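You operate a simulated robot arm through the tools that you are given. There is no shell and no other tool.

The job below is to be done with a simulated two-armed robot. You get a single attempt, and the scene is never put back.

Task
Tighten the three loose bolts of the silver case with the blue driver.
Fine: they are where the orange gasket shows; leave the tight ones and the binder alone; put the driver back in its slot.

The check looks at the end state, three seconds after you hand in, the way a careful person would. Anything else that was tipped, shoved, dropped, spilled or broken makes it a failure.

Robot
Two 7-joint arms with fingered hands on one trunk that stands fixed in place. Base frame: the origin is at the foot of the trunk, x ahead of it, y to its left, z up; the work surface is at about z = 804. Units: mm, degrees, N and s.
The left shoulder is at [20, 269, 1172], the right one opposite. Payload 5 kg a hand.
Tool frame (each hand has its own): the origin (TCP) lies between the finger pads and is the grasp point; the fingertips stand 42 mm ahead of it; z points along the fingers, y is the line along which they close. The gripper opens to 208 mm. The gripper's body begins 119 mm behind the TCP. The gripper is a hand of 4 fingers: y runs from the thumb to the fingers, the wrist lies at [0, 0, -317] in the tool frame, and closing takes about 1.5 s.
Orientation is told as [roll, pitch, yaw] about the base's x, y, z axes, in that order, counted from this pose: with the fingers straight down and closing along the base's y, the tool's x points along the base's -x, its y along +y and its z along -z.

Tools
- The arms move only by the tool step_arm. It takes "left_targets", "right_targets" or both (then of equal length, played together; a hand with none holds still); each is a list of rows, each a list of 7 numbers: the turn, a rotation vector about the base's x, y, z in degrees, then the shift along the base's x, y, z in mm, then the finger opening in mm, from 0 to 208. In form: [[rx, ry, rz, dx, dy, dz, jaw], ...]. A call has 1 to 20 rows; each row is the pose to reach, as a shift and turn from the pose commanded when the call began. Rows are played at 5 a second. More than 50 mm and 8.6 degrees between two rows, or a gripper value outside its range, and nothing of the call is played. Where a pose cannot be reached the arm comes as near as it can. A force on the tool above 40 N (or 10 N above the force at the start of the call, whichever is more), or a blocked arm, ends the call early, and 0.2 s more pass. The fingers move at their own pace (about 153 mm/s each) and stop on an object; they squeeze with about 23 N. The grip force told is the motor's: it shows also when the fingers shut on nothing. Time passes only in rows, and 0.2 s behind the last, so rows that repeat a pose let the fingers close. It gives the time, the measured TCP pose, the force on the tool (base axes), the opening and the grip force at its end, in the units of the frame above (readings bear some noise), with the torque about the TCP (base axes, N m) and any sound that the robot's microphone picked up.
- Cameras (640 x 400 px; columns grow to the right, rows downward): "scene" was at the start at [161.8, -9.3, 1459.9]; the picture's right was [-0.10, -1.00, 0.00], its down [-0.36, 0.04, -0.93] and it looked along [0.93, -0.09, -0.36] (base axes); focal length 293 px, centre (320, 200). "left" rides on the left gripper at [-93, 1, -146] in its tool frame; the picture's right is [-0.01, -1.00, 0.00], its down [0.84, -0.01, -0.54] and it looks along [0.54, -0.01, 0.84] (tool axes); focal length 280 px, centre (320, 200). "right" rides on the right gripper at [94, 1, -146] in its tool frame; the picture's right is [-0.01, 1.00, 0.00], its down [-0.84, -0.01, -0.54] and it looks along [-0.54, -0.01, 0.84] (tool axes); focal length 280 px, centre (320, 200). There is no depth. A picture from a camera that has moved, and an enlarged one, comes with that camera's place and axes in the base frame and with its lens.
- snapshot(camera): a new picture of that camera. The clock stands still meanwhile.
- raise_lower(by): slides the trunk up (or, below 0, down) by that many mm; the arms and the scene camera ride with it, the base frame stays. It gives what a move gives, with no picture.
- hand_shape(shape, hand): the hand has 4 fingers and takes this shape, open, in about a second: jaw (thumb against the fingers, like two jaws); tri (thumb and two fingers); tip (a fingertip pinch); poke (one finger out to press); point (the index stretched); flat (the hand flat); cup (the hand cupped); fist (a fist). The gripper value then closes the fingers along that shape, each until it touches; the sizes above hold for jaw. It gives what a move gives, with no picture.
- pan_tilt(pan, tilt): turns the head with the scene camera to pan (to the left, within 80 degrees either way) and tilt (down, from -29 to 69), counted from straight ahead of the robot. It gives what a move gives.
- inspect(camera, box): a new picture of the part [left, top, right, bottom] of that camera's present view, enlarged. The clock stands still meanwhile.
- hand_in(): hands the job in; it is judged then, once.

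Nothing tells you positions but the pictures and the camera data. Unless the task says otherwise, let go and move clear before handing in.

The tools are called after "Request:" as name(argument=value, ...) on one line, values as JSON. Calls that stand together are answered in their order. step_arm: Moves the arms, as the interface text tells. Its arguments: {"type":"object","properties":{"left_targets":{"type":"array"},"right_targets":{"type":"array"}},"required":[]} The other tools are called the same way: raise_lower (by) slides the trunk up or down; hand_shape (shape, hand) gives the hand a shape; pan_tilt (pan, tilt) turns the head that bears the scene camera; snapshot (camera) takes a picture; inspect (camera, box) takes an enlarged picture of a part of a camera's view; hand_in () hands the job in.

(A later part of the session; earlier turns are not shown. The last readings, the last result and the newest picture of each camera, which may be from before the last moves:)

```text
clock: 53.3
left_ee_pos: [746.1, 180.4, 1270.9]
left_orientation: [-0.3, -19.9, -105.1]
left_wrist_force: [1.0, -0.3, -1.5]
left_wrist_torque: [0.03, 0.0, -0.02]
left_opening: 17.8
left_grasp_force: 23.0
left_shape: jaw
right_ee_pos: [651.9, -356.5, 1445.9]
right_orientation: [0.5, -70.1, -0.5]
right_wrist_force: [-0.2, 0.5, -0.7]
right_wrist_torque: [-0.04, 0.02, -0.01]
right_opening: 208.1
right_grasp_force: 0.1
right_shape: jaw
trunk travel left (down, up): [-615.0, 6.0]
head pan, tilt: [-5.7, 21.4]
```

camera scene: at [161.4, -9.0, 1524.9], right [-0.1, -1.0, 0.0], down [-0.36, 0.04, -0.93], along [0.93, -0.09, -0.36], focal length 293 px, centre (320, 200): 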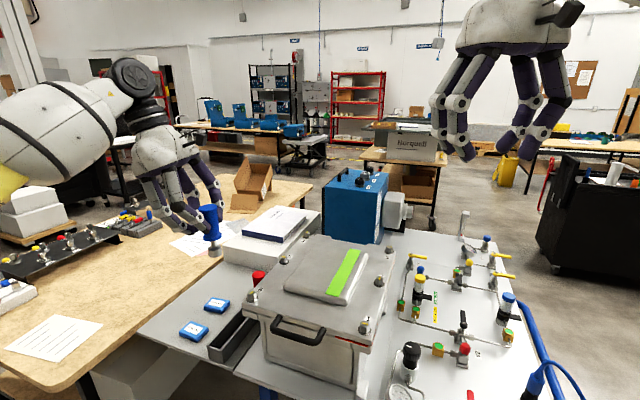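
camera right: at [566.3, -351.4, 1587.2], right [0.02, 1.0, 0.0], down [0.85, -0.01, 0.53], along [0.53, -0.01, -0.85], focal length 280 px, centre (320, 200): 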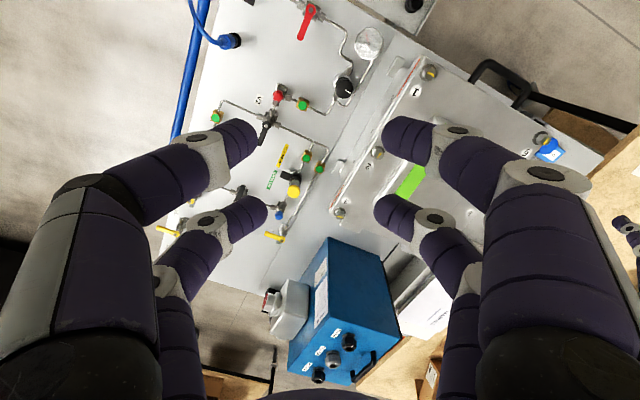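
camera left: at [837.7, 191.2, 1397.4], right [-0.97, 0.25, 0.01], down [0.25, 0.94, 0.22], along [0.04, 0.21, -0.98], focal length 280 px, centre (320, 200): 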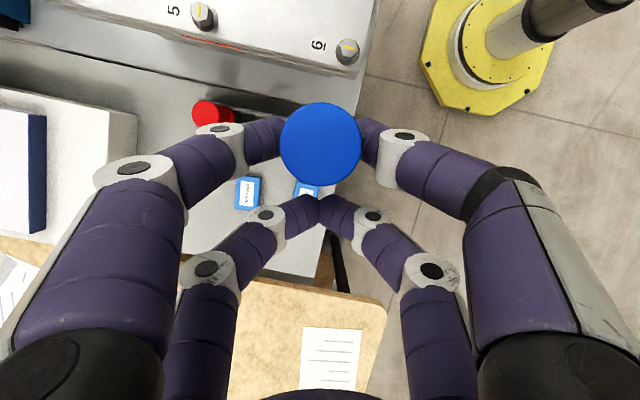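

Both arms followed. Now I tip the driver about 35° with the left hand, then swing the right hand to point left.

Request:
step_arm(left_targets=[[-4.8, 1.3, 0, 0, 0, 0, 10], [-9.65, 2.6, 0, 0, 0, 0, 10], [-14.5, 3.9, 0, 0, 0, 0, 10], [-19.3, 5.2, 0, 0, 0, 0, 10], [-24.1, 6.5, 0, 0, 0, 0, 10], [-29, 7.8, 0, 0, 0, 0, 10], [-33.8, 9.1, 0, 0, 0, 0, 10], [-33.8, 9.1, 0, 0, 0, 0, 10]])

Request:
step_arm(right_targets=[[0, 0, 7, 0, 10, 0, 208], [0, 0, 14, 0, 20, 0, 208], [0, 0, 21, 0, 30, 0, 208], [0, 0, 28, 0, 40, 0, 208], [0, 0, 35, 0, 50, 0, 208], [0, 0, 42, 0, 60, -10, 208], [0, 0, 49, 0, 70, -20, 208], [0, 0, 56, 0, 80, -30, 208], [0, 0, 63, 0, 90, -40, 208], [0, 0, 70, 0, 100, -50, 208], [0, 0, 77, 5, 110, -60, 208], [0, 0, 84, 10, 120, -70, 208], [0, 0, 90, 15, 130, -80, 208], [0, 0, 90, 15, 130, -80, 208]])

Request:
snapshot(camera="right")

Request:
snapshot(camera="scene")

```text
clock: 55.1
left_ee_pos: [749.3, 180.9, 1273.4]
left_orientation: [-0.1, -55.0, -105.2]
left_wrist_force: [-0.6, 0.9, -1.4]
left_wrist_torque: [0.18, -0.07, 0.02]
left_opening: 17.9
left_grasp_force: 22.4
left_shape: jaw
right_ee_pos: [651.6, -357.3, 1445.6]
right_orientation: [0.6, -70.0, -0.6]
right_wrist_force: [0.1, -0.7, -0.2]
right_wrist_torque: [0.01, -0.02, 0.03]
right_opening: 207.8
right_grasp_force: 0.2
right_shape: jaw
trunk travel left (down, up): [-615.0, 6.0]
head pan, tilt: [-5.7, 21.4]
```

```text
clock: 58.1
left_ee_pos: [748.0, 179.6, 1274.2]
left_orientation: [-0.2, -54.9, -105.2]
left_wrist_force: [-1.0, 0.1, -1.6]
left_wrist_torque: [0.18, -0.03, 0.03]
left_opening: 18.1
left_grasp_force: 23.3
left_shape: jaw
right_ee_pos: [664.9, -227.3, 1365.0]
right_orientation: [0.3, -70.0, 89.7]
right_wrist_force: [-0.6, -0.8, -0.7]
right_wrist_torque: [-0.04, 0.0, -0.04]
right_opening: 208.0
right_grasp_force: 0.0
right_shape: jaw
trunk travel left (down, up): [-615.0, 6.0]
head pan, tilt: [-5.7, 21.4]
```

```text
taken
camera right: at [664.2, -396.3, 1327.9], right [-1.0, 0.0, 0.02], down [0.01, -0.22, 0.98], along [0.01, 0.98, 0.22], focal length 280 px, centre (320, 200)
```

right: 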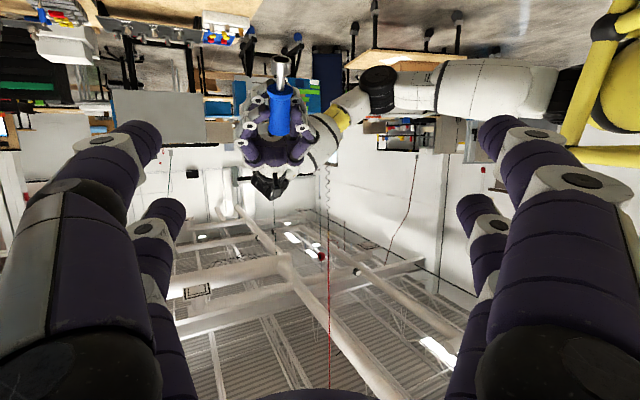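

```text
taken
camera scene: at [160.6, -9.7, 1525.2], right [-0.1, -1.0, 0.0], down [-0.36, 0.04, -0.93], along [0.93, -0.09, -0.36], focal length 293 px, centre (320, 200)
```

scene: 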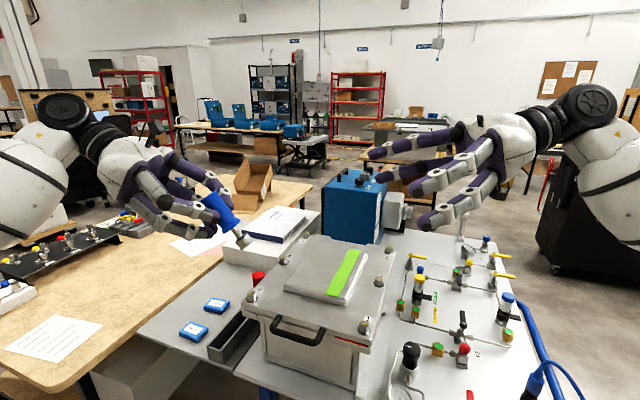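

The right camera sees the driver, though upside down and from too high. I'll lower the right hand so it looks into the socket.

Request:
step_arm(right_targets=[[0, 0, 0, 5, 15, -30, 208], [0, 0, 0, 10, 30, -60, 208], [0, 0, 0, 15, 45, -90, 208], [0, 0, 0, 20, 60, -120, 208], [0, 0, 0, 25, 75, -145, 208], [0, 0, 0, 30, 90, -165, 208], [0, 0, 0, 30, 90, -165, 208]])

Request:
snapshot(camera="right")

Request:
inspect(camera="right", box=[240, 90, 340, 170])

```text
clock: 59.7
left_ee_pos: [749.9, 181.2, 1274.0]
left_orientation: [-0.2, -55.0, -105.2]
left_wrist_force: [-0.3, -1.4, -1.7]
left_wrist_torque: [0.1, -0.04, 0.04]
left_opening: 18.1
left_grasp_force: 23.0
left_shape: jaw
right_ee_pos: [695.5, -137.8, 1197.6]
right_orientation: [0.5, -70.0, 89.5]
right_wrist_force: [0.5, -0.1, 0.1]
right_wrist_torque: [0.01, 0.02, -0.03]
right_opening: 207.9
right_grasp_force: 0.1
right_shape: jaw
trunk travel left (down, up): [-615.0, 6.0]
head pan, tilt: [-5.7, 21.4]
```

```text
taken
camera right: at [693.7, -306.7, 1161.0], right [-1.0, 0.01, 0.02], down [0.02, -0.22, 0.98], along [0.01, 0.98, 0.22], focal length 280 px, centre (320, 200)
```

right: 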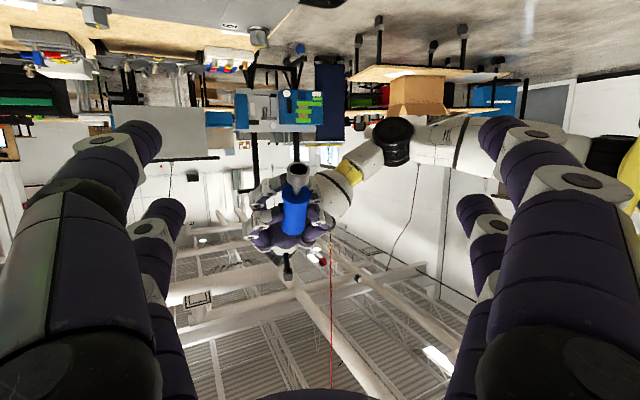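

```text
5.00 times, centred on (290, 130) of right
camera zoom: at [693.7, -306.7, 1161.0], right [-1.0, 0.01, 0.02], down [0.02, -0.22, 0.98], along [0.01, 0.98, 0.22], focal length 1402 px, centre (470, 550)
```

zoom: 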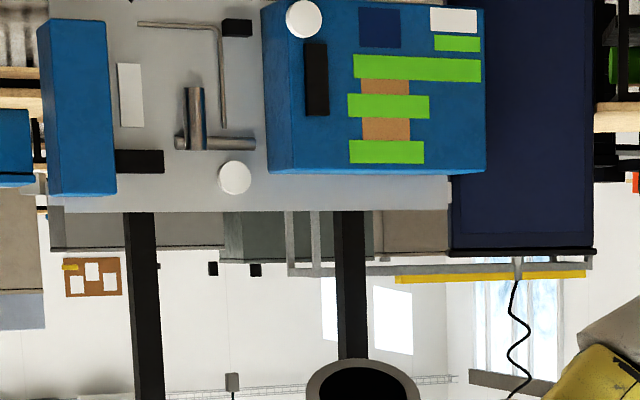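

Request:
inspect(camera="right", box=[276, 155, 316, 185])

Request:
inspect(camera="right", box=[240, 150, 350, 280])

```text
13.33 times, centred on (296, 170) of right
camera zoom: at [693.7, -306.7, 1161.0], right [-1.0, 0.01, 0.02], down [0.02, -0.22, 0.98], along [0.01, 0.98, 0.22], focal length 3738 px, centre (640, 600)
```

zoom: 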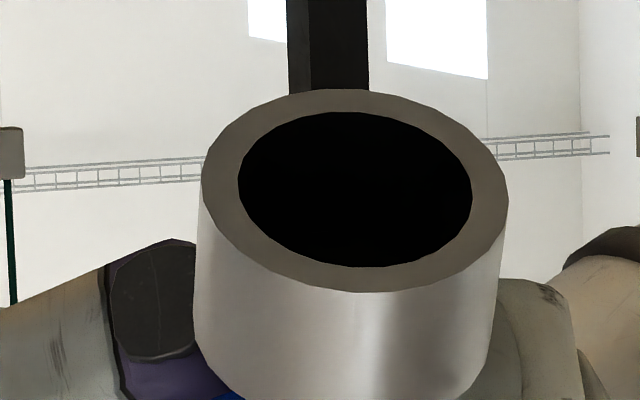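

```text
3.08 times, centred on (295, 215) of right
camera zoom: at [693.7, -306.7, 1161.0], right [-1.0, 0.01, 0.02], down [0.02, -0.22, 0.98], along [0.01, 0.98, 0.22], focal length 863 px, centre (397, 154)
```

zoom: 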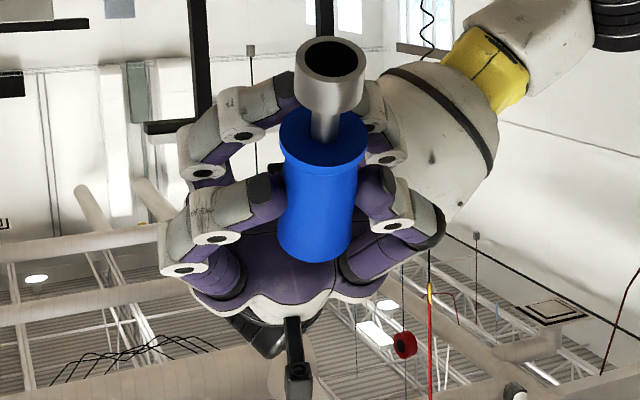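

The socket is a plain round hole, about 25 mm inside and 32 mm outside, so no hex alignment is needed, only good centring on the 23 mm bolt head. I'll tip the driver upright again, and move the right hand back to watch bolt 5 from the right side.

Request:
step_arm(right_targets=[[0, 0, -4, 25, -8, 5, 208], [0, 0, -9, 55, -18, 5, 208], [0, 0, -14.5, 90, -30, 5, 208], [0, 0, -14.5, 125, -42, 5, 208], [0, 0, -14.5, 160, -54, 0, 208], [0, 0, -14.5, 199, -66, 0, 208], [0, 0, -14.5, 199, -66, 0, 208]])

Request:
step_arm(right_targets=[[-4.8, 1.3, 0, 0, 0, 0, 208], [-9.65, 2.6, 0, 0, 0, -5, 208], [-14.5, 3.9, 0, 0, 0, -12, 208], [-19.3, 5.2, 0, 0, 0, -20, 208], [-19.3, 5.2, 0, 0, 0, -26, 208], [-19.3, 5.2, 0, 0, 0, -26, 208]])

Request:
step_arm(left_targets=[[4.8, -1.3, 0, 0, 0, 0, 10], [9.65, -2.6, 0, 0, 0, 0, 10], [14.5, -3.9, 0, 0, 0, 0, 10], [19.3, -5.2, 0, 0, 0, 0, 10], [24.1, -6.5, 0, 0, 0, 0, 10], [29, -7.8, 0, 0, 0, 0, 10], [33.8, -9.1, 0, 0, 0, 0, 10], [33.8, -9.1, 0, 0, 0, 0, 10]])

Request:
snapshot(camera="right")

Request:
snapshot(camera="scene")

```text
clock: 61.3
left_ee_pos: [749.5, 179.7, 1274.2]
left_orientation: [-0.2, -54.9, -105.1]
left_wrist_force: [-0.3, -0.3, -1.3]
left_wrist_torque: [0.14, -0.08, -0.02]
left_opening: 18.0
left_grasp_force: 22.3
left_shape: jaw
right_ee_pos: [894.9, -204.9, 1200.3]
right_orientation: [0.4, -70.0, 75.0]
right_wrist_force: [-0.4, -0.7, 0.6]
right_wrist_torque: [-0.02, 0.03, -0.06]
right_opening: 207.6
right_grasp_force: 0.1
right_shape: jaw
trunk travel left (down, up): [-615.0, 6.0]
head pan, tilt: [-5.7, 21.4]
```

```text
clock: 62.7
left_ee_pos: [749.1, 181.9, 1272.8]
left_orientation: [-0.3, -54.9, -105.2]
left_wrist_force: [0.0, -0.1, -1.9]
left_wrist_torque: [0.01, -0.03, 0.03]
left_opening: 18.3
left_grasp_force: 22.8
left_shape: jaw
right_ee_pos: [894.2, -201.9, 1174.2]
right_orientation: [0.5, -49.9, 74.9]
right_wrist_force: [0.1, -0.3, 1.3]
right_wrist_torque: [-0.02, 0.01, 0.01]
right_opening: 208.0
right_grasp_force: 0.1
right_shape: jaw
trunk travel left (down, up): [-615.0, 6.0]
head pan, tilt: [-5.7, 21.4]
```

```text
clock: 64.5
left_ee_pos: [751.0, 182.7, 1270.5]
left_orientation: [-0.4, -19.9, -105.0]
left_wrist_force: [0.2, 1.1, -2.2]
left_wrist_torque: [0.02, 0.03, -0.01]
left_opening: 17.8
left_grasp_force: 22.8
left_shape: jaw
right_ee_pos: [894.0, -199.9, 1174.5]
right_orientation: [0.6, -50.0, 75.0]
right_wrist_force: [0.5, 0.8, -0.6]
right_wrist_torque: [-0.03, 0.03, 0.01]
right_opening: 208.0
right_grasp_force: 0.0
right_shape: jaw
trunk travel left (down, up): [-615.0, 6.0]
head pan, tilt: [-5.7, 21.4]
```

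```text
taken
camera right: at [850.5, -367.6, 1197.0], right [-0.97, 0.26, 0.02], down [0.05, 0.12, 0.99], along [0.26, 0.96, -0.13], focal length 280 px, centre (320, 200)
```

right: 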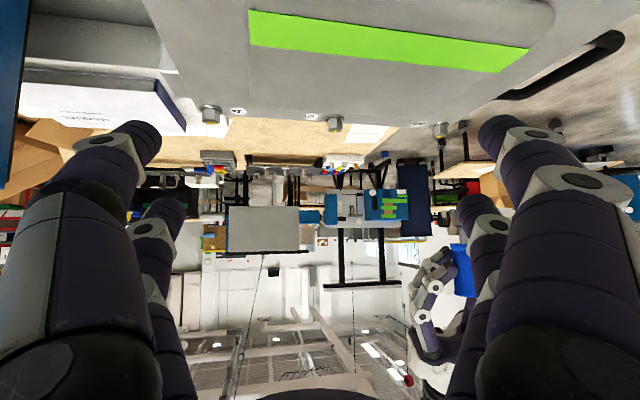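

```text
taken
camera scene: at [161.5, -8.7, 1524.9], right [-0.1, -1.0, 0.0], down [-0.36, 0.04, -0.93], along [0.93, -0.09, -0.36], focal length 293 px, centre (320, 200)
```

scene: 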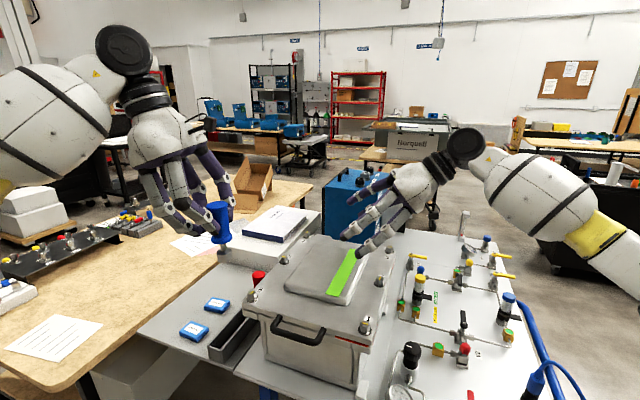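

The right camera now sees bolts 4, 5 and 6 from the side (upside down). Next I turn the left hand in free air from yaw -105° to +40°, the start angle for turning bolt 5.

Request:
step_arm(left_targets=[[0, 0, 7.25, 0, 0, 0, 10], [0, 0, 14.5, 0, 0, 0, 10], [0, 0, 21.75, 0, 0, 0, 10], [0, 0, 29, 0, 0, 0, 10], [0, 0, 36.25, 0, 0, 0, 10], [0, 0, 43.5, 0, 0, 0, 10], [0, 0, 50.75, 0, 0, 0, 10], [0, 0, 58, 0, 0, 0, 10], [0, 0, 65.25, 0, 0, 0, 10], [0, 0, 72.5, 0, 0, 0, 10], [0, 0, 79.75, 0, 0, 0, 10], [0, 0, 87, 0, 0, 0, 10], [0, 0, 94.25, 0, 0, 0, 10], [0, 0, 101.5, 0, 0, 0, 10], [0, 0, 108.75, 0, 0, 0, 10], [0, 0, 116, 0, 0, 0, 10], [0, 0, 123.25, 0, 0, 0, 10], [0, 0, 130.5, 0, 0, 0, 10], [0, 0, 137.75, 0, 0, 0, 10], [0, 0, 145, 0, 0, 0, 10]])

Request:
snapshot(camera="scene")

Request:
snapshot(camera="left")

```text
clock: 68.7
left_ee_pos: [750.9, 180.9, 1270.3]
left_orientation: [-0.4, -19.9, 40.0]
left_wrist_force: [-0.3, 0.0, -2.1]
left_wrist_torque: [-0.02, 0.05, -0.02]
left_opening: 17.7
left_grasp_force: 22.6
left_shape: jaw
right_ee_pos: [894.6, -202.4, 1173.9]
right_orientation: [0.5, -50.1, 74.9]
right_wrist_force: [-0.1, 0.6, 0.3]
right_wrist_torque: [0.04, 0.03, 0.06]
right_opening: 208.0
right_grasp_force: 0.2
right_shape: jaw
trunk travel left (down, up): [-615.0, 6.0]
head pan, tilt: [-5.7, 21.4]
```

```text
taken
camera scene: at [161.1, -9.5, 1525.0], right [-0.1, -1.0, 0.0], down [-0.36, 0.04, -0.93], along [0.93, -0.09, -0.36], focal length 293 px, centre (320, 200)
```

scene: 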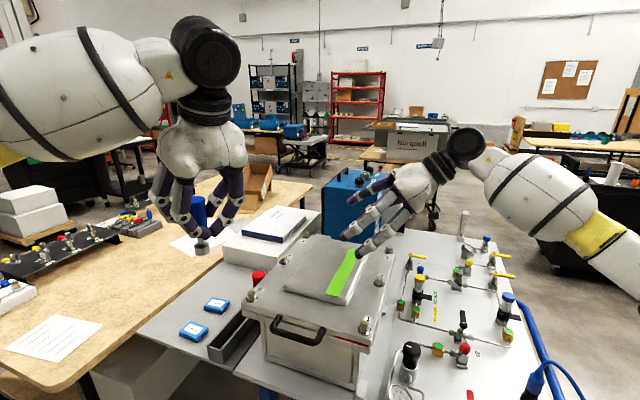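

```text
taken
camera left: at [779.3, 207.1, 1441.2], right [0.65, -0.76, 0.01], down [-0.74, -0.63, 0.22], along [-0.16, -0.15, -0.98], focal length 280 px, centre (320, 200)
```

left: 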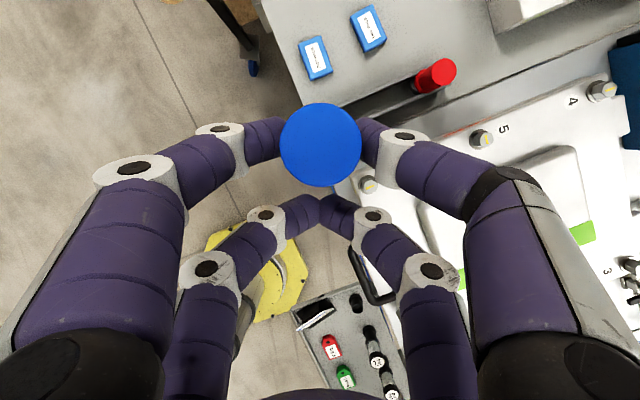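

The driver is upright and ready. I now carry it to about 60 mm above bolt 5.

Request:
step_arm(left_targets=[[0, 0, 0, 15, -18, -8, 10], [0, 0, 0, 35, -42, -18, 10], [0, 0, 0, 57, -68, -28, 10], [0, 0, 0, 80, -94, -36, 10], [0, 0, 0, 103, -121, -44, 10], [0, 0, 0, 125, -147, -50, 10], [0, 0, 0, 143, -168, -55, 10], [0, 0, 0, 153, -180, -55, 10], [0, 0, 0, 153, -180, -55, 10]])

Request:
snapshot(camera="right")

Request:
snapshot(camera="scene")

Request:
inspect(camera="scene", box=[250, 180, 340, 280])

Request:
inspect(camera="right", box=[290, 90, 380, 200])

```text
clock: 70.7
left_ee_pos: [902.1, 0.6, 1215.9]
left_orientation: [-0.3, -19.9, 39.9]
left_wrist_force: [0.5, 0.0, -1.9]
left_wrist_torque: [-0.09, 0.04, 0.03]
left_opening: 17.9
left_grasp_force: 22.7
left_shape: jaw
right_ee_pos: [894.3, -201.5, 1175.2]
right_orientation: [0.7, -50.0, 75.0]
right_wrist_force: [-0.2, -0.1, -0.5]
right_wrist_torque: [-0.03, 0.02, -0.03]
right_opening: 207.9
right_grasp_force: 0.1
right_shape: jaw
trunk travel left (down, up): [-615.0, 6.0]
head pan, tilt: [-5.7, 21.4]
```

```text
taken
camera right: at [850.2, -368.0, 1197.3], right [-0.97, 0.26, 0.02], down [0.05, 0.12, 0.99], along [0.26, 0.96, -0.13], focal length 280 px, centre (320, 200)
```

right: 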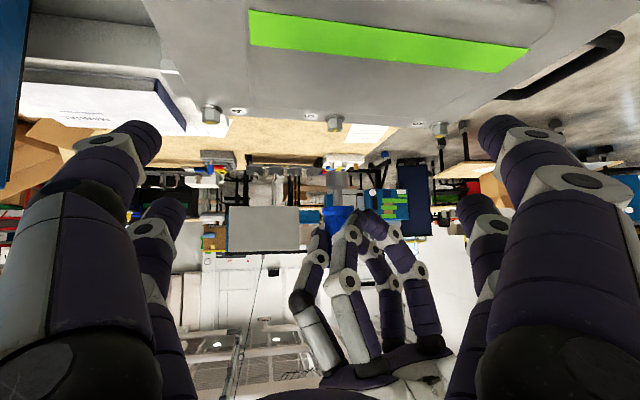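

```text
taken
camera scene: at [161.1, -8.9, 1525.1], right [-0.1, -1.0, 0.0], down [-0.36, 0.04, -0.93], along [0.93, -0.09, -0.36], focal length 293 px, centre (320, 200)
```

scene: 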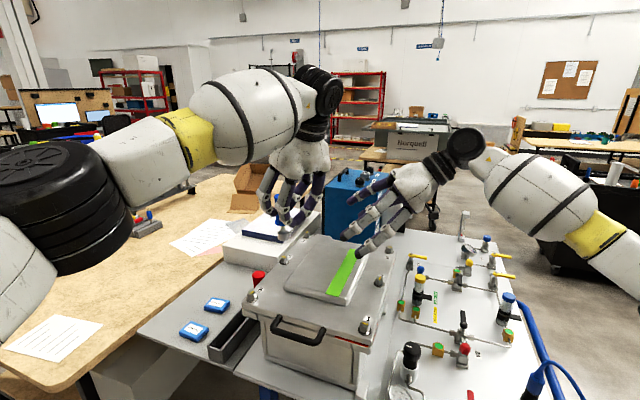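

```text
4.00 times, centred on (295, 230) of scene
camera zoom: at [161.1, -8.9, 1525.1], right [-0.1, -1.0, 0.0], down [-0.36, 0.04, -0.93], along [0.93, -0.09, -0.36], focal length 1172 px, centre (420, 80)
```

zoom: 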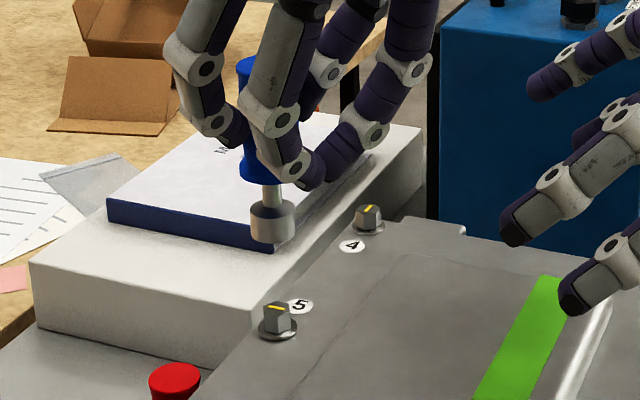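

```text
3.64 times, centred on (335, 145) of right
camera zoom: at [850.2, -368.0, 1197.3], right [-0.97, 0.26, 0.02], down [0.05, 0.12, 0.99], along [0.26, 0.96, -0.13], focal length 1020 px, centre (266, 400)
```

zoom: 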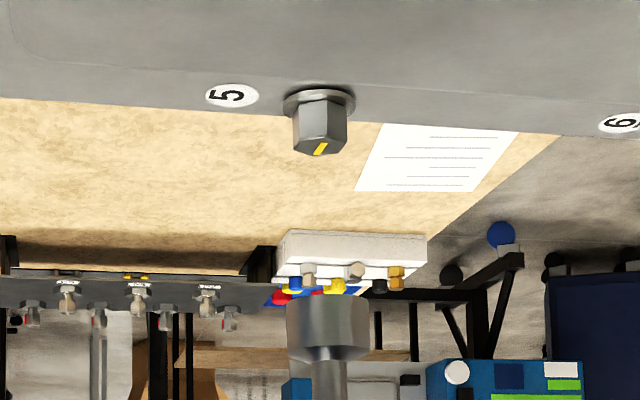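

Both views show the socket nearly above bolt 5. I'll lower to a few millimetres above the head and then fine-align with high zoom from both sides.

Request:
step_arm(left_targets=[[0, 0, 0, 0, -1, -10, 10], [0, 0, 0, 0, -2, -22, 10], [0, 0, 0, 0, -2, -34, 10], [0, 0, 0, 0, -2, -43, 10], [0, 0, 0, 0, -2, -48, 10], [0, 0, 0, 0, -2, -48, 10]])

Request:
inspect(camera="scene", box=[270, 230, 310, 270])

Request:
inspect(camera="right", box=[310, 100, 360, 150])

```text
clock: 72.1
left_ee_pos: [902.3, -2.8, 1168.2]
left_orientation: [-0.4, -19.9, 39.9]
left_wrist_force: [0.5, 0.2, -1.9]
left_wrist_torque: [-0.04, 0.03, 0.0]
left_opening: 17.7
left_grasp_force: 23.3
left_shape: jaw
right_ee_pos: [894.9, -202.9, 1174.0]
right_orientation: [0.6, -50.0, 75.1]
right_wrist_force: [0.1, -0.4, 0.3]
right_wrist_torque: [-0.02, 0.02, -0.02]
right_opening: 207.9
right_grasp_force: 0.1
right_shape: jaw
trunk travel left (down, up): [-615.0, 6.0]
head pan, tilt: [-5.7, 21.4]
```

```text
10.00 times, centred on (290, 250) of scene
camera zoom: at [161.0, -9.3, 1525.1], right [-0.1, -1.0, 0.0], down [-0.36, 0.04, -0.93], along [0.93, -0.09, -0.36], focal length 2930 px, centre (620, -300)
```

zoom: 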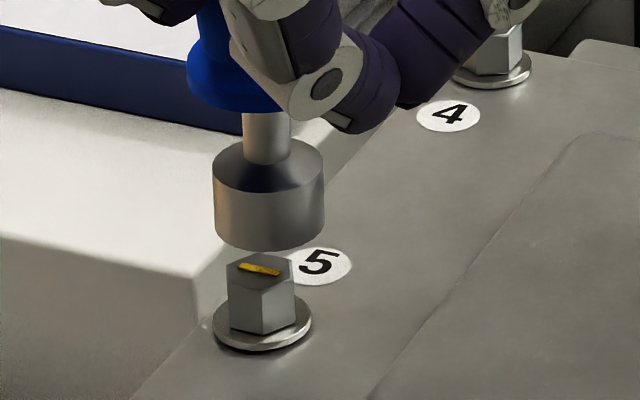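

```text
8.00 times, centred on (335, 125) of right
camera zoom: at [850.0, -368.6, 1197.3], right [-0.97, 0.26, 0.02], down [0.05, 0.12, 0.99], along [0.26, 0.96, -0.13], focal length 2243 px, centre (200, 800)
```

zoom: 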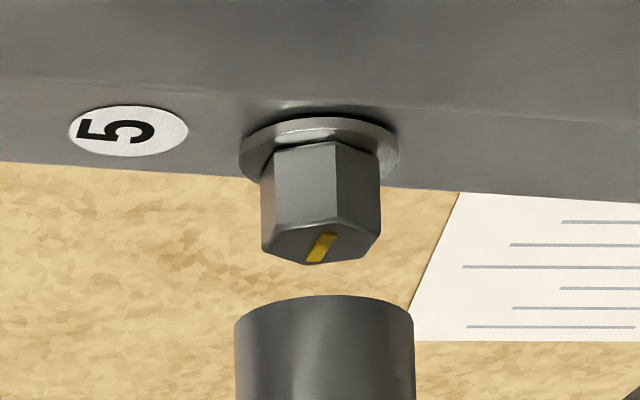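

From the right view the socket is centred over the bolt, but the scene view shows it about 4 mm too far toward -y. I correct by (+1, +3.7) mm and look again.

Request:
step_arm(left_targets=[[0, 0, 0, 0.5, 2, 0, 10], [0, 0, 0, 1, 3.7, 0, 10], [0, 0, 0, 1, 3.7, 0, 10]])

Request:
inspect(camera="scene", box=[270, 230, 310, 270])

Request:
inspect(camera="right", box=[310, 100, 360, 150])

```text
clock: 72.9
left_ee_pos: [904.2, 1.9, 1167.6]
left_orientation: [-0.3, -19.9, 39.8]
left_wrist_force: [0.2, 0.0, -2.6]
left_wrist_torque: [-0.05, 0.03, 0.01]
left_opening: 17.8
left_grasp_force: 23.6
left_shape: jaw
right_ee_pos: [893.7, -201.2, 1173.6]
right_orientation: [0.6, -50.0, 75.0]
right_wrist_force: [-0.6, -0.3, 0.3]
right_wrist_torque: [-0.03, 0.03, -0.02]
right_opening: 207.7
right_grasp_force: 0.1
right_shape: jaw
trunk travel left (down, up): [-615.0, 6.0]
head pan, tilt: [-5.7, 21.4]
```

```text
10.00 times, centred on (290, 250) of scene
camera zoom: at [161.0, -9.2, 1525.1], right [-0.1, -1.0, 0.0], down [-0.36, 0.04, -0.93], along [0.93, -0.09, -0.36], focal length 2930 px, centre (620, -300)
```

zoom: 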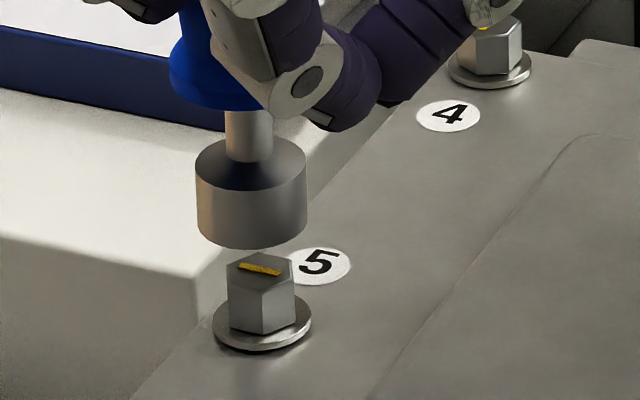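

```text
8.00 times, centred on (335, 125) of right
camera zoom: at [850.0, -368.6, 1197.3], right [-0.97, 0.26, 0.02], down [0.05, 0.12, 0.99], along [0.26, 0.96, -0.13], focal length 2243 px, centre (200, 800)
```

zoom: 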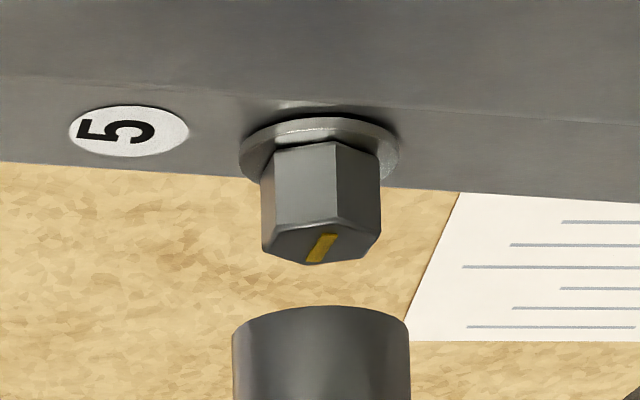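

That overshot slightly: about 1.2 mm to undo in the scene view and 0.6 mm in the right view. I apply a small correction.

Request:
step_arm(left_targets=[[0, 0, 0, -0.5, -0.6, 0, 10], [0, 0, 0, -0.9, -1.1, 0, 10], [0, 0, 0, -0.9, -1.1, 0, 10], [0, 0, 0, -0.9, -1.1, 0, 10]])

Request:
inspect(camera="scene", box=[270, 230, 310, 270])

Request:
inspect(camera="right", box=[310, 100, 360, 150])

```text
clock: 73.9
left_ee_pos: [902.9, 0.1, 1168.5]
left_orientation: [-0.3, -19.9, 40.0]
left_wrist_force: [0.0, -0.4, -1.7]
left_wrist_torque: [-0.04, 0.05, 0.01]
left_opening: 17.7
left_grasp_force: 23.0
left_shape: jaw
right_ee_pos: [894.6, -201.9, 1173.9]
right_orientation: [0.6, -50.0, 74.9]
right_wrist_force: [-0.1, -1.0, 0.1]
right_wrist_torque: [0.01, -0.02, -0.01]
right_opening: 208.0
right_grasp_force: 0.1
right_shape: jaw
trunk travel left (down, up): [-615.0, 6.0]
head pan, tilt: [-5.7, 21.4]
```

```text
10.00 times, centred on (290, 250) of scene
camera zoom: at [161.1, -9.2, 1525.0], right [-0.1, -1.0, 0.0], down [-0.36, 0.04, -0.93], along [0.93, -0.09, -0.36], focal length 2930 px, centre (620, -300)
```

zoom: 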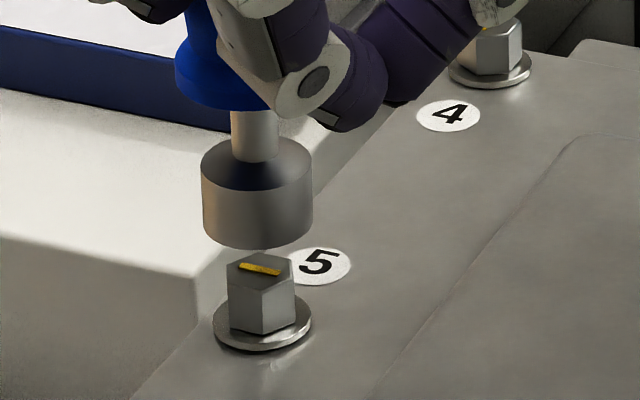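

```text
8.00 times, centred on (335, 125) of right
camera zoom: at [850.1, -368.6, 1197.2], right [-0.97, 0.26, 0.02], down [0.05, 0.12, 0.99], along [0.26, 0.96, -0.13], focal length 2243 px, centre (200, 800)
```

zoom: 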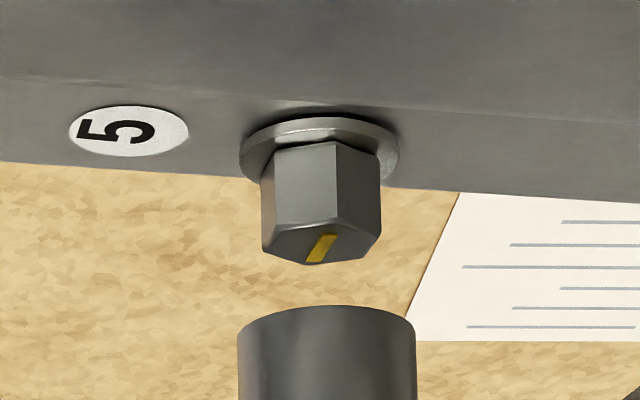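

Within half a millimetre in both views. I nudge that out while descending slowly, so that the socket just starts over the head, and watch the force.

Request:
step_arm(left_targets=[[0, 0, 0, 0.5, 0.3, -2, 10], [0, 0, 0, 0.5, 0.3, -4, 10], [0, 0, 0, 0.5, 0.3, -6, 10], [0, 0, 0, 0.5, 0.3, -8, 10], [0, 0, 0, 0.5, 0.3, -8, 10]])

Request:
inspect(camera="scene", box=[270, 230, 310, 270])

Request:
inspect(camera="right", box=[310, 100, 360, 150])

```text
clock: 75.1
left_ee_pos: [902.1, -0.6, 1160.5]
left_orientation: [-0.3, -19.9, 39.8]
left_wrist_force: [0.1, -0.8, -1.6]
left_wrist_torque: [-0.02, 0.05, 0.03]
left_opening: 17.9
left_grasp_force: 23.5
left_shape: jaw
right_ee_pos: [894.1, -202.2, 1174.8]
right_orientation: [0.6, -50.0, 75.0]
right_wrist_force: [0.2, -0.8, -1.7]
right_wrist_torque: [0.0, -0.01, -0.02]
right_opening: 207.6
right_grasp_force: 0.1
right_shape: jaw
trunk travel left (down, up): [-615.0, 6.0]
head pan, tilt: [-5.7, 21.4]
```

```text
10.00 times, centred on (290, 250) of scene
camera zoom: at [161.0, -9.3, 1525.1], right [-0.1, -1.0, 0.0], down [-0.36, 0.04, -0.93], along [0.93, -0.09, -0.36], focal length 2930 px, centre (620, -300)
```

zoom: 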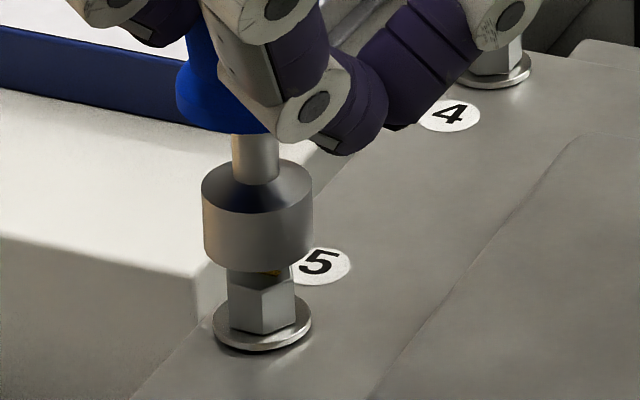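

```text
8.00 times, centred on (335, 125) of right
camera zoom: at [850.0, -368.6, 1197.3], right [-0.97, 0.26, 0.02], down [0.05, 0.12, 0.99], along [0.26, 0.96, -0.13], focal length 2243 px, centre (200, 800)
```

zoom: 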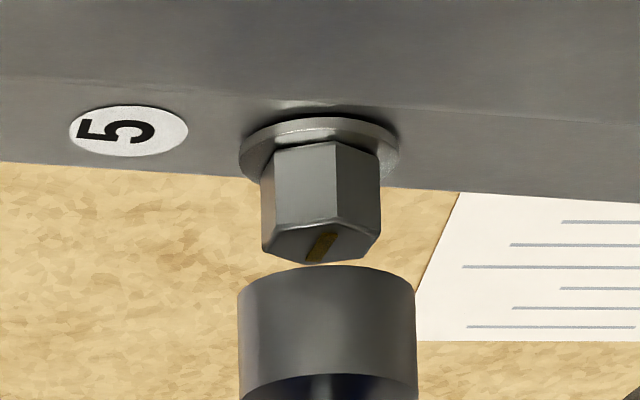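

The scene view is aligned; the right view shows about 0.7 mm to correct in x. I apply that and descend 5 mm more in small steps.

Request:
step_arm(left_targets=[[0, 0, 0, 0.4, 0, 0, 10], [0, 0, 0, 0.7, 0, -1, 10], [0, 0, 0, 0.7, 0, -2, 10], [0, 0, 0, 0.7, 0, -3, 10], [0, 0, 0, 0.7, 0, -4, 10], [0, 0, 0, 0.7, 0, -5, 10], [0, 0, 0, 0.7, 0, -5, 10]])

Request:
inspect(camera="scene", box=[270, 230, 310, 270])

Request:
inspect(camera="right", box=[310, 100, 360, 150])

```text
clock: 76.7
left_ee_pos: [903.7, 1.5, 1155.0]
left_orientation: [-0.2, -19.9, 39.8]
left_wrist_force: [0.1, 0.3, -1.8]
left_wrist_torque: [-0.04, 0.04, -0.01]
left_opening: 17.8
left_grasp_force: 23.0
left_shape: jaw
right_ee_pos: [894.6, -202.0, 1175.0]
right_orientation: [0.6, -49.9, 75.1]
right_wrist_force: [-0.5, 0.4, 0.6]
right_wrist_torque: [0.0, -0.01, -0.02]
right_opening: 208.0
right_grasp_force: 0.0
right_shape: jaw
trunk travel left (down, up): [-615.0, 6.0]
head pan, tilt: [-5.7, 21.4]
```

```text
10.00 times, centred on (290, 250) of scene
camera zoom: at [161.0, -9.3, 1525.1], right [-0.1, -1.0, 0.0], down [-0.36, 0.04, -0.93], along [0.93, -0.09, -0.36], focal length 2930 px, centre (620, -300)
```

zoom: 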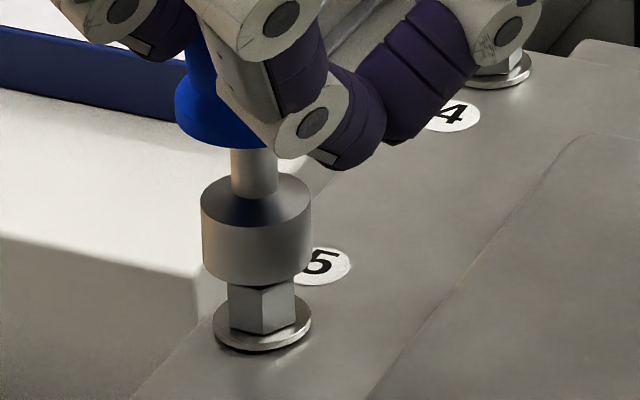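

```text
8.00 times, centred on (335, 125) of right
camera zoom: at [850.0, -368.6, 1197.3], right [-0.97, 0.26, 0.02], down [0.05, 0.12, 0.99], along [0.26, 0.96, -0.13], focal length 2243 px, centre (200, 800)
```

zoom: 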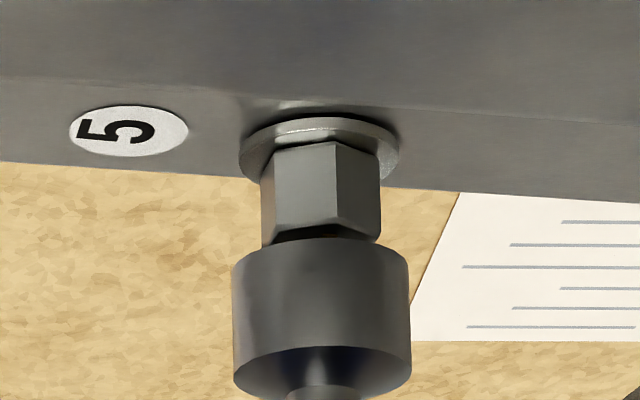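

The socket is aligned and its rim is already starting to swallow the head with no contact force. I continue down in small steps.

Request:
step_arm(left_targets=[[0, 0, 0, 0, 0, -1, 10], [0, 0, 0, 0, 0, -2, 10], [0, 0, 0, 0, 0, -3, 10], [0, 0, 0, 0, 0, -4, 10], [0, 0, 0, 0, 0, -5, 10], [0, 0, 0, 0, 0, -6, 10], [0, 0, 0, 0, 0, -6, 10]])

Request:
inspect(camera="scene", box=[270, 230, 310, 270])

Request:
inspect(camera="right", box=[310, 100, 360, 150])

```text
clock: 78.3
left_ee_pos: [905.0, 1.9, 1150.2]
left_orientation: [-0.3, -19.9, 39.9]
left_wrist_force: [0.1, 0.6, -1.9]
left_wrist_torque: [-0.03, 0.02, -0.02]
left_opening: 17.5
left_grasp_force: 23.3
left_shape: jaw
right_ee_pos: [895.0, -202.4, 1175.4]
right_orientation: [0.7, -50.0, 75.0]
right_wrist_force: [0.2, -0.1, 0.4]
right_wrist_torque: [-0.02, 0.02, 0.0]
right_opening: 207.9
right_grasp_force: 0.1
right_shape: jaw
trunk travel left (down, up): [-615.0, 6.0]
head pan, tilt: [-5.7, 21.4]
```

```text
10.00 times, centred on (290, 250) of scene
camera zoom: at [161.0, -9.3, 1525.1], right [-0.1, -1.0, 0.0], down [-0.36, 0.04, -0.93], along [0.93, -0.09, -0.36], focal length 2930 px, centre (620, -300)
```

zoom: 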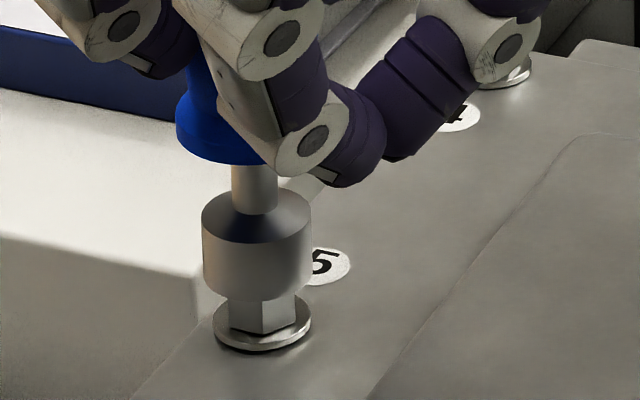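

```text
8.00 times, centred on (335, 125) of right
camera zoom: at [850.0, -368.6, 1197.2], right [-0.97, 0.26, 0.02], down [0.05, 0.12, 0.99], along [0.26, 0.96, -0.13], focal length 2243 px, centre (200, 800)
```

zoom: 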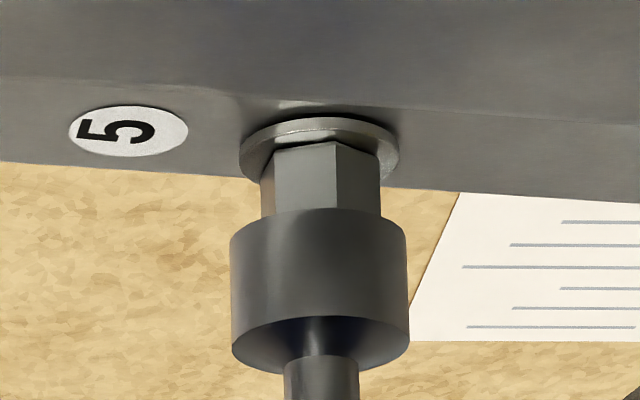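

Still free and nicely entering. I nudge back half a millimetre and go down further until it seats.

Request:
step_arm(left_targets=[[0, 0, 0, -0.6, -0.5, -1, 10], [0, 0, 0, -0.6, -0.5, -2, 10], [0, 0, 0, -0.6, -0.5, -3, 10], [0, 0, 0, -0.6, -0.5, -4, 10], [0, 0, 0, -0.6, -0.5, -5, 10], [0, 0, 0, -0.6, -0.5, -6, 10], [0, 0, 0, -0.6, -0.5, -6, 10]])

Request:
inspect(camera="scene", box=[270, 230, 310, 270])

Request:
inspect(camera="right", box=[310, 100, 360, 150])

```text
clock: 79.9
left_ee_pos: [904.8, 0.7, 1143.8]
left_orientation: [-0.3, -19.8, 39.8]
left_wrist_force: [-0.3, 0.2, -2.1]
left_wrist_torque: [-0.04, 0.05, 0.0]
left_opening: 17.8
left_grasp_force: 23.0
left_shape: jaw
right_ee_pos: [894.8, -202.0, 1174.7]
right_orientation: [0.6, -50.0, 75.0]
right_wrist_force: [-0.4, -0.4, 0.7]
right_wrist_torque: [-0.02, 0.02, -0.02]
right_opening: 207.8
right_grasp_force: 0.0
right_shape: jaw
trunk travel left (down, up): [-615.0, 6.0]
head pan, tilt: [-5.7, 21.4]
```

```text
10.00 times, centred on (290, 250) of scene
camera zoom: at [161.0, -9.3, 1525.0], right [-0.1, -1.0, 0.0], down [-0.36, 0.04, -0.93], along [0.93, -0.09, -0.36], focal length 2930 px, centre (620, -300)
```

zoom: 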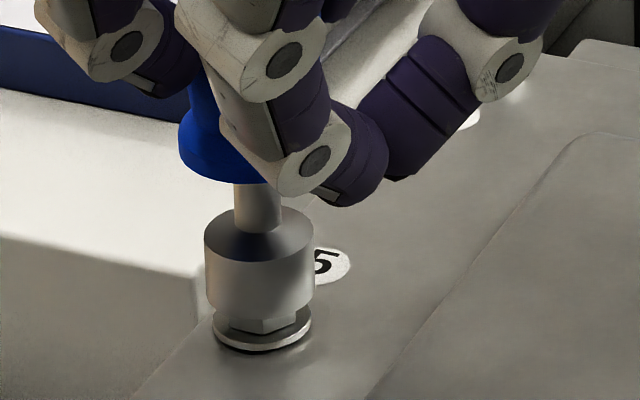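

```text
8.00 times, centred on (335, 125) of right
camera zoom: at [850.0, -368.6, 1197.2], right [-0.97, 0.26, 0.02], down [0.05, 0.12, 0.99], along [0.26, 0.96, -0.13], focal length 2243 px, centre (200, 800)
```

zoom: 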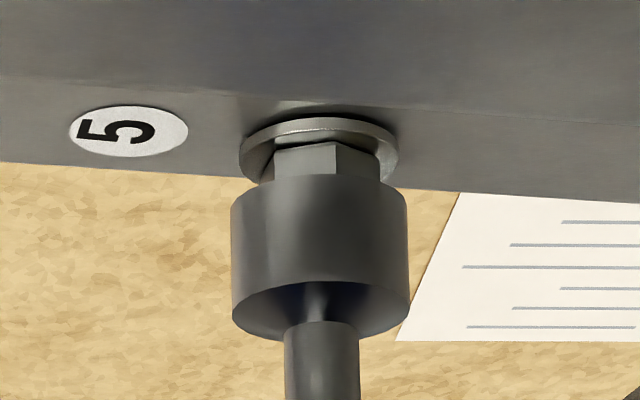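

Well centred, with about 7 mm left to the washer. I descend gently until it seats.

Request:
step_arm(left_targets=[[0, 0, 0, 0, 0, -1, 10], [0, 0, 0, 0, 0, -2, 10], [0, 0, 0, 0, 0, -3, 10], [0, 0, 0, 0, 0, -4, 10], [0, 0, 0, 0, 0, -5, 10], [0, 0, 0, 0, 0, -5, 10]])

Request:
inspect(camera="right", box=[310, 100, 360, 150])

Request:
inspect(camera="scene", box=[270, 230, 310, 270])

```text
clock: 81.3
left_ee_pos: [903.3, -0.8, 1138.9]
left_orientation: [-0.3, -19.9, 39.9]
left_wrist_force: [-0.5, -0.5, -1.4]
left_wrist_torque: [0.01, 0.05, 0.04]
left_opening: 18.0
left_grasp_force: 22.7
left_shape: jaw
right_ee_pos: [895.3, -201.6, 1174.7]
right_orientation: [0.6, -49.9, 75.0]
right_wrist_force: [-1.0, -0.3, 0.2]
right_wrist_torque: [-0.01, 0.0, 0.01]
right_opening: 207.9
right_grasp_force: 0.0
right_shape: jaw
trunk travel left (down, up): [-615.0, 6.0]
head pan, tilt: [-5.7, 21.4]
```

```text
8.00 times, centred on (335, 125) of right
camera zoom: at [850.0, -368.6, 1197.3], right [-0.97, 0.26, 0.02], down [0.05, 0.12, 0.99], along [0.26, 0.96, -0.13], focal length 2243 px, centre (200, 800)
```

zoom: 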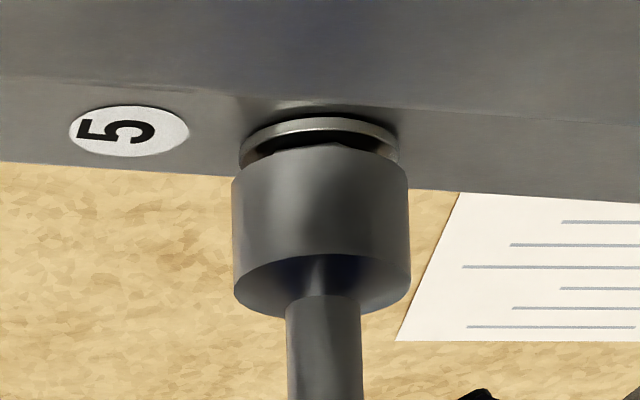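

```text
10.00 times, centred on (290, 250) of scene
camera zoom: at [161.0, -9.2, 1525.0], right [-0.1, -1.0, 0.0], down [-0.36, 0.04, -0.93], along [0.93, -0.09, -0.36], focal length 2930 px, centre (620, -300)
```

zoom: 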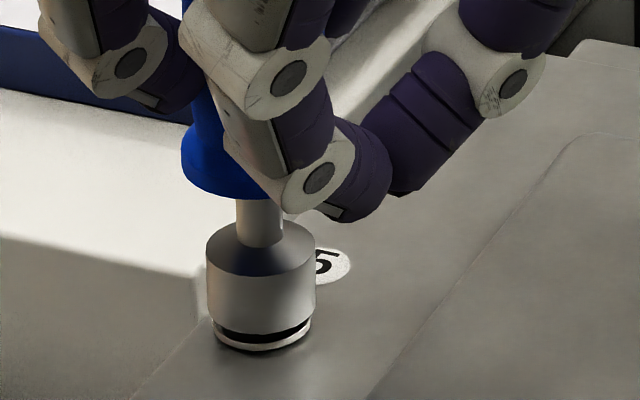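

About 2 mm of gap remains above the washer. I go down the last bit to seat it with light pressure.

Request:
step_arm(left_targets=[[0, 0, 0, 0, 0, -0.7, 10], [0, 0, 0, 0, 0, -1.4, 10], [0, 0, 0, 0, 0, -2.1, 10], [0, 0, 0, 0, 0, -2.1, 10]])

Request:
inspect(camera="right", box=[310, 100, 360, 150])

```text
clock: 82.3
left_ee_pos: [903.1, 1.3, 1137.5]
left_orientation: [-0.3, -19.9, 39.9]
left_wrist_force: [0.5, 0.1, -1.9]
left_wrist_torque: [-0.05, 0.03, 0.01]
left_opening: 18.2
left_grasp_force: 23.2
left_shape: jaw
right_ee_pos: [895.0, -201.6, 1174.4]
right_orientation: [0.6, -50.0, 75.0]
right_wrist_force: [0.4, 0.7, -0.1]
right_wrist_torque: [0.01, -0.03, 0.01]
right_opening: 207.9
right_grasp_force: 0.0
right_shape: jaw
trunk travel left (down, up): [-615.0, 6.0]
head pan, tilt: [-5.7, 21.4]
```

```text
8.00 times, centred on (335, 125) of right
camera zoom: at [850.0, -368.6, 1197.3], right [-0.97, 0.26, 0.02], down [0.05, 0.12, 0.99], along [0.26, 0.96, -0.13], focal length 2243 px, centre (200, 800)
```

zoom: 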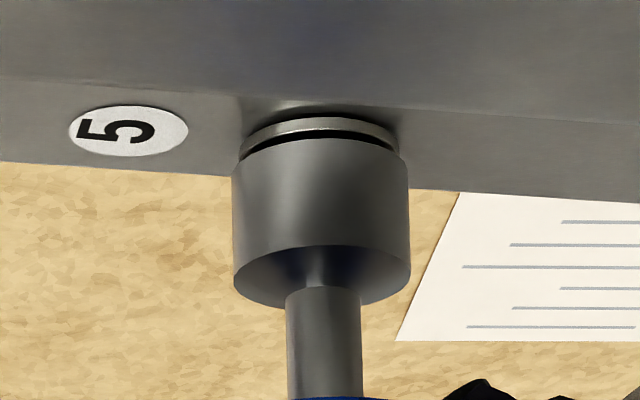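

The socket now fully covers the head. I begin turning clockwise about the driver's axis: a first 20° while watching torque and sound.

Request:
step_arm(left_targets=[[0, 0, -5, -1.84, 2.41, -0.3, 10], [0, 0, -10, -3.47, 4.97, -0.6, 10], [0, 0, -15, -4.87, 7.67, -0.8, 10], [0, 0, -20, -6.02, 10.47, -0.8, 10], [0, 0, -20, -6.02, 10.47, -0.8, 10]])

Request:
inspect(camera="right", box=[310, 100, 360, 150])

Request:
inspect(camera="scene", box=[270, 230, 310, 270])

```text
clock: 83.5
left_ee_pos: [897.1, 10.9, 1136.7]
left_orientation: [-0.4, -19.9, 19.8]
left_wrist_force: [-0.1, 0.9, 1.0]
left_wrist_torque: [0.03, 0.0, 0.06]
left_opening: 17.9
left_grasp_force: 23.3
left_shape: jaw
right_ee_pos: [895.0, -202.9, 1175.0]
right_orientation: [0.6, -49.9, 74.9]
right_wrist_force: [-0.1, 0.0, 0.2]
right_wrist_torque: [0.03, -0.02, -0.02]
right_opening: 208.2
right_grasp_force: 0.0
right_shape: jaw
trunk travel left (down, up): [-615.0, 6.0]
head pan, tilt: [-5.7, 21.4]
```

```text
8.00 times, centred on (335, 125) of right
camera zoom: at [849.9, -368.7, 1197.3], right [-0.97, 0.26, 0.02], down [0.05, 0.12, 0.99], along [0.26, 0.96, -0.13], focal length 2243 px, centre (200, 800)
```

zoom: 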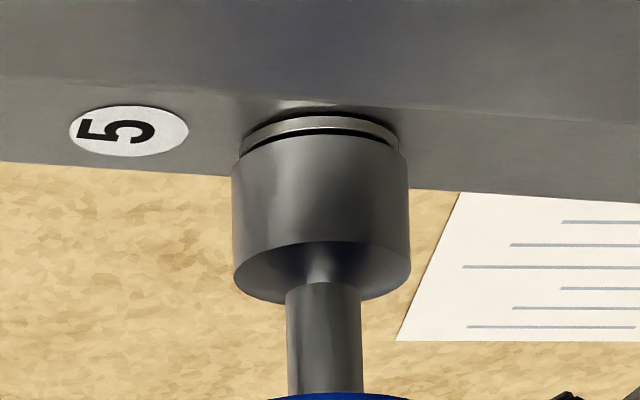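

```text
10.00 times, centred on (290, 250) of scene
camera zoom: at [160.9, -9.2, 1525.1], right [-0.1, -1.0, 0.0], down [-0.36, 0.04, -0.93], along [0.93, -0.09, -0.36], focal length 2930 px, centre (620, -300)
```

zoom: 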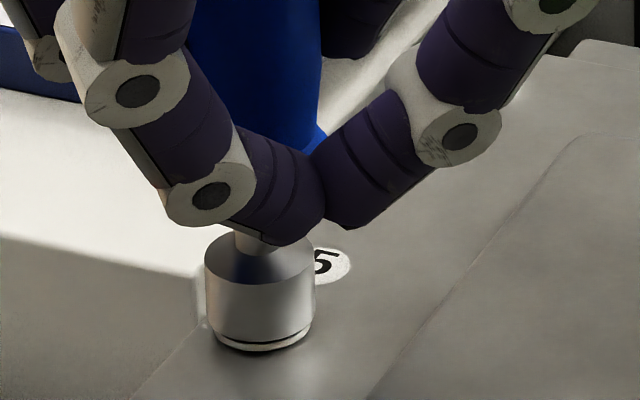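

A light contact of about 3 N shows the socket is seated, and it turns. I continue another 30°.

Request:
step_arm(left_targets=[[0, 0, -5, -0.91, 2.9, -0.2, 10], [0, 0, -10, -1.56, 5.87, -0.3, 10], [0, 0, -15, -1.95, 8.88, -0.4, 10], [0, 0, -20, -2.08, 11.91, -0.5, 10], [0, 0, -25, -1.94, 14.94, -0.6, 10], [0, 0, -30, -1.54, 17.95, -0.7, 10], [0, 0, -30, -1.54, 17.95, -0.7, 10]])

Request:
inspect(camera="right", box=[310, 100, 360, 150])

```text
clock: 85.1
left_ee_pos: [896.0, 29.7, 1135.9]
left_orientation: [-0.3, -19.9, -10.2]
left_wrist_force: [-0.2, -0.5, 0.6]
left_wrist_torque: [-0.04, 0.02, 0.02]
left_opening: 17.8
left_grasp_force: 23.2
left_shape: jaw
right_ee_pos: [894.2, -202.1, 1173.6]
right_orientation: [0.6, -50.1, 74.9]
right_wrist_force: [-0.2, -0.2, -0.2]
right_wrist_torque: [0.0, 0.02, 0.0]
right_opening: 207.7
right_grasp_force: 0.1
right_shape: jaw
trunk travel left (down, up): [-615.0, 6.0]
head pan, tilt: [-5.7, 21.4]
```

```text
8.00 times, centred on (335, 125) of right
camera zoom: at [849.9, -368.7, 1197.4], right [-0.97, 0.26, 0.02], down [0.05, 0.12, 0.99], along [0.26, 0.96, -0.13], focal length 2243 px, centre (200, 800)
```

zoom: 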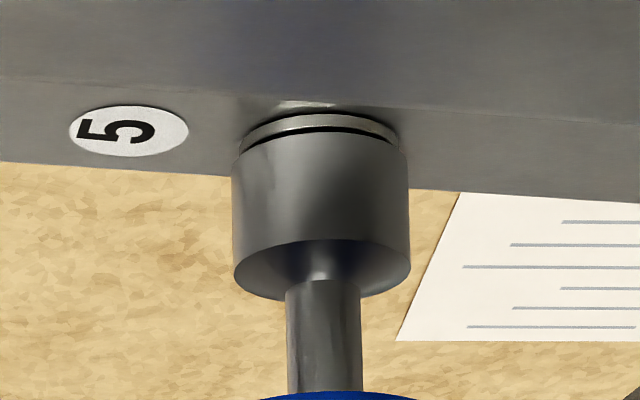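

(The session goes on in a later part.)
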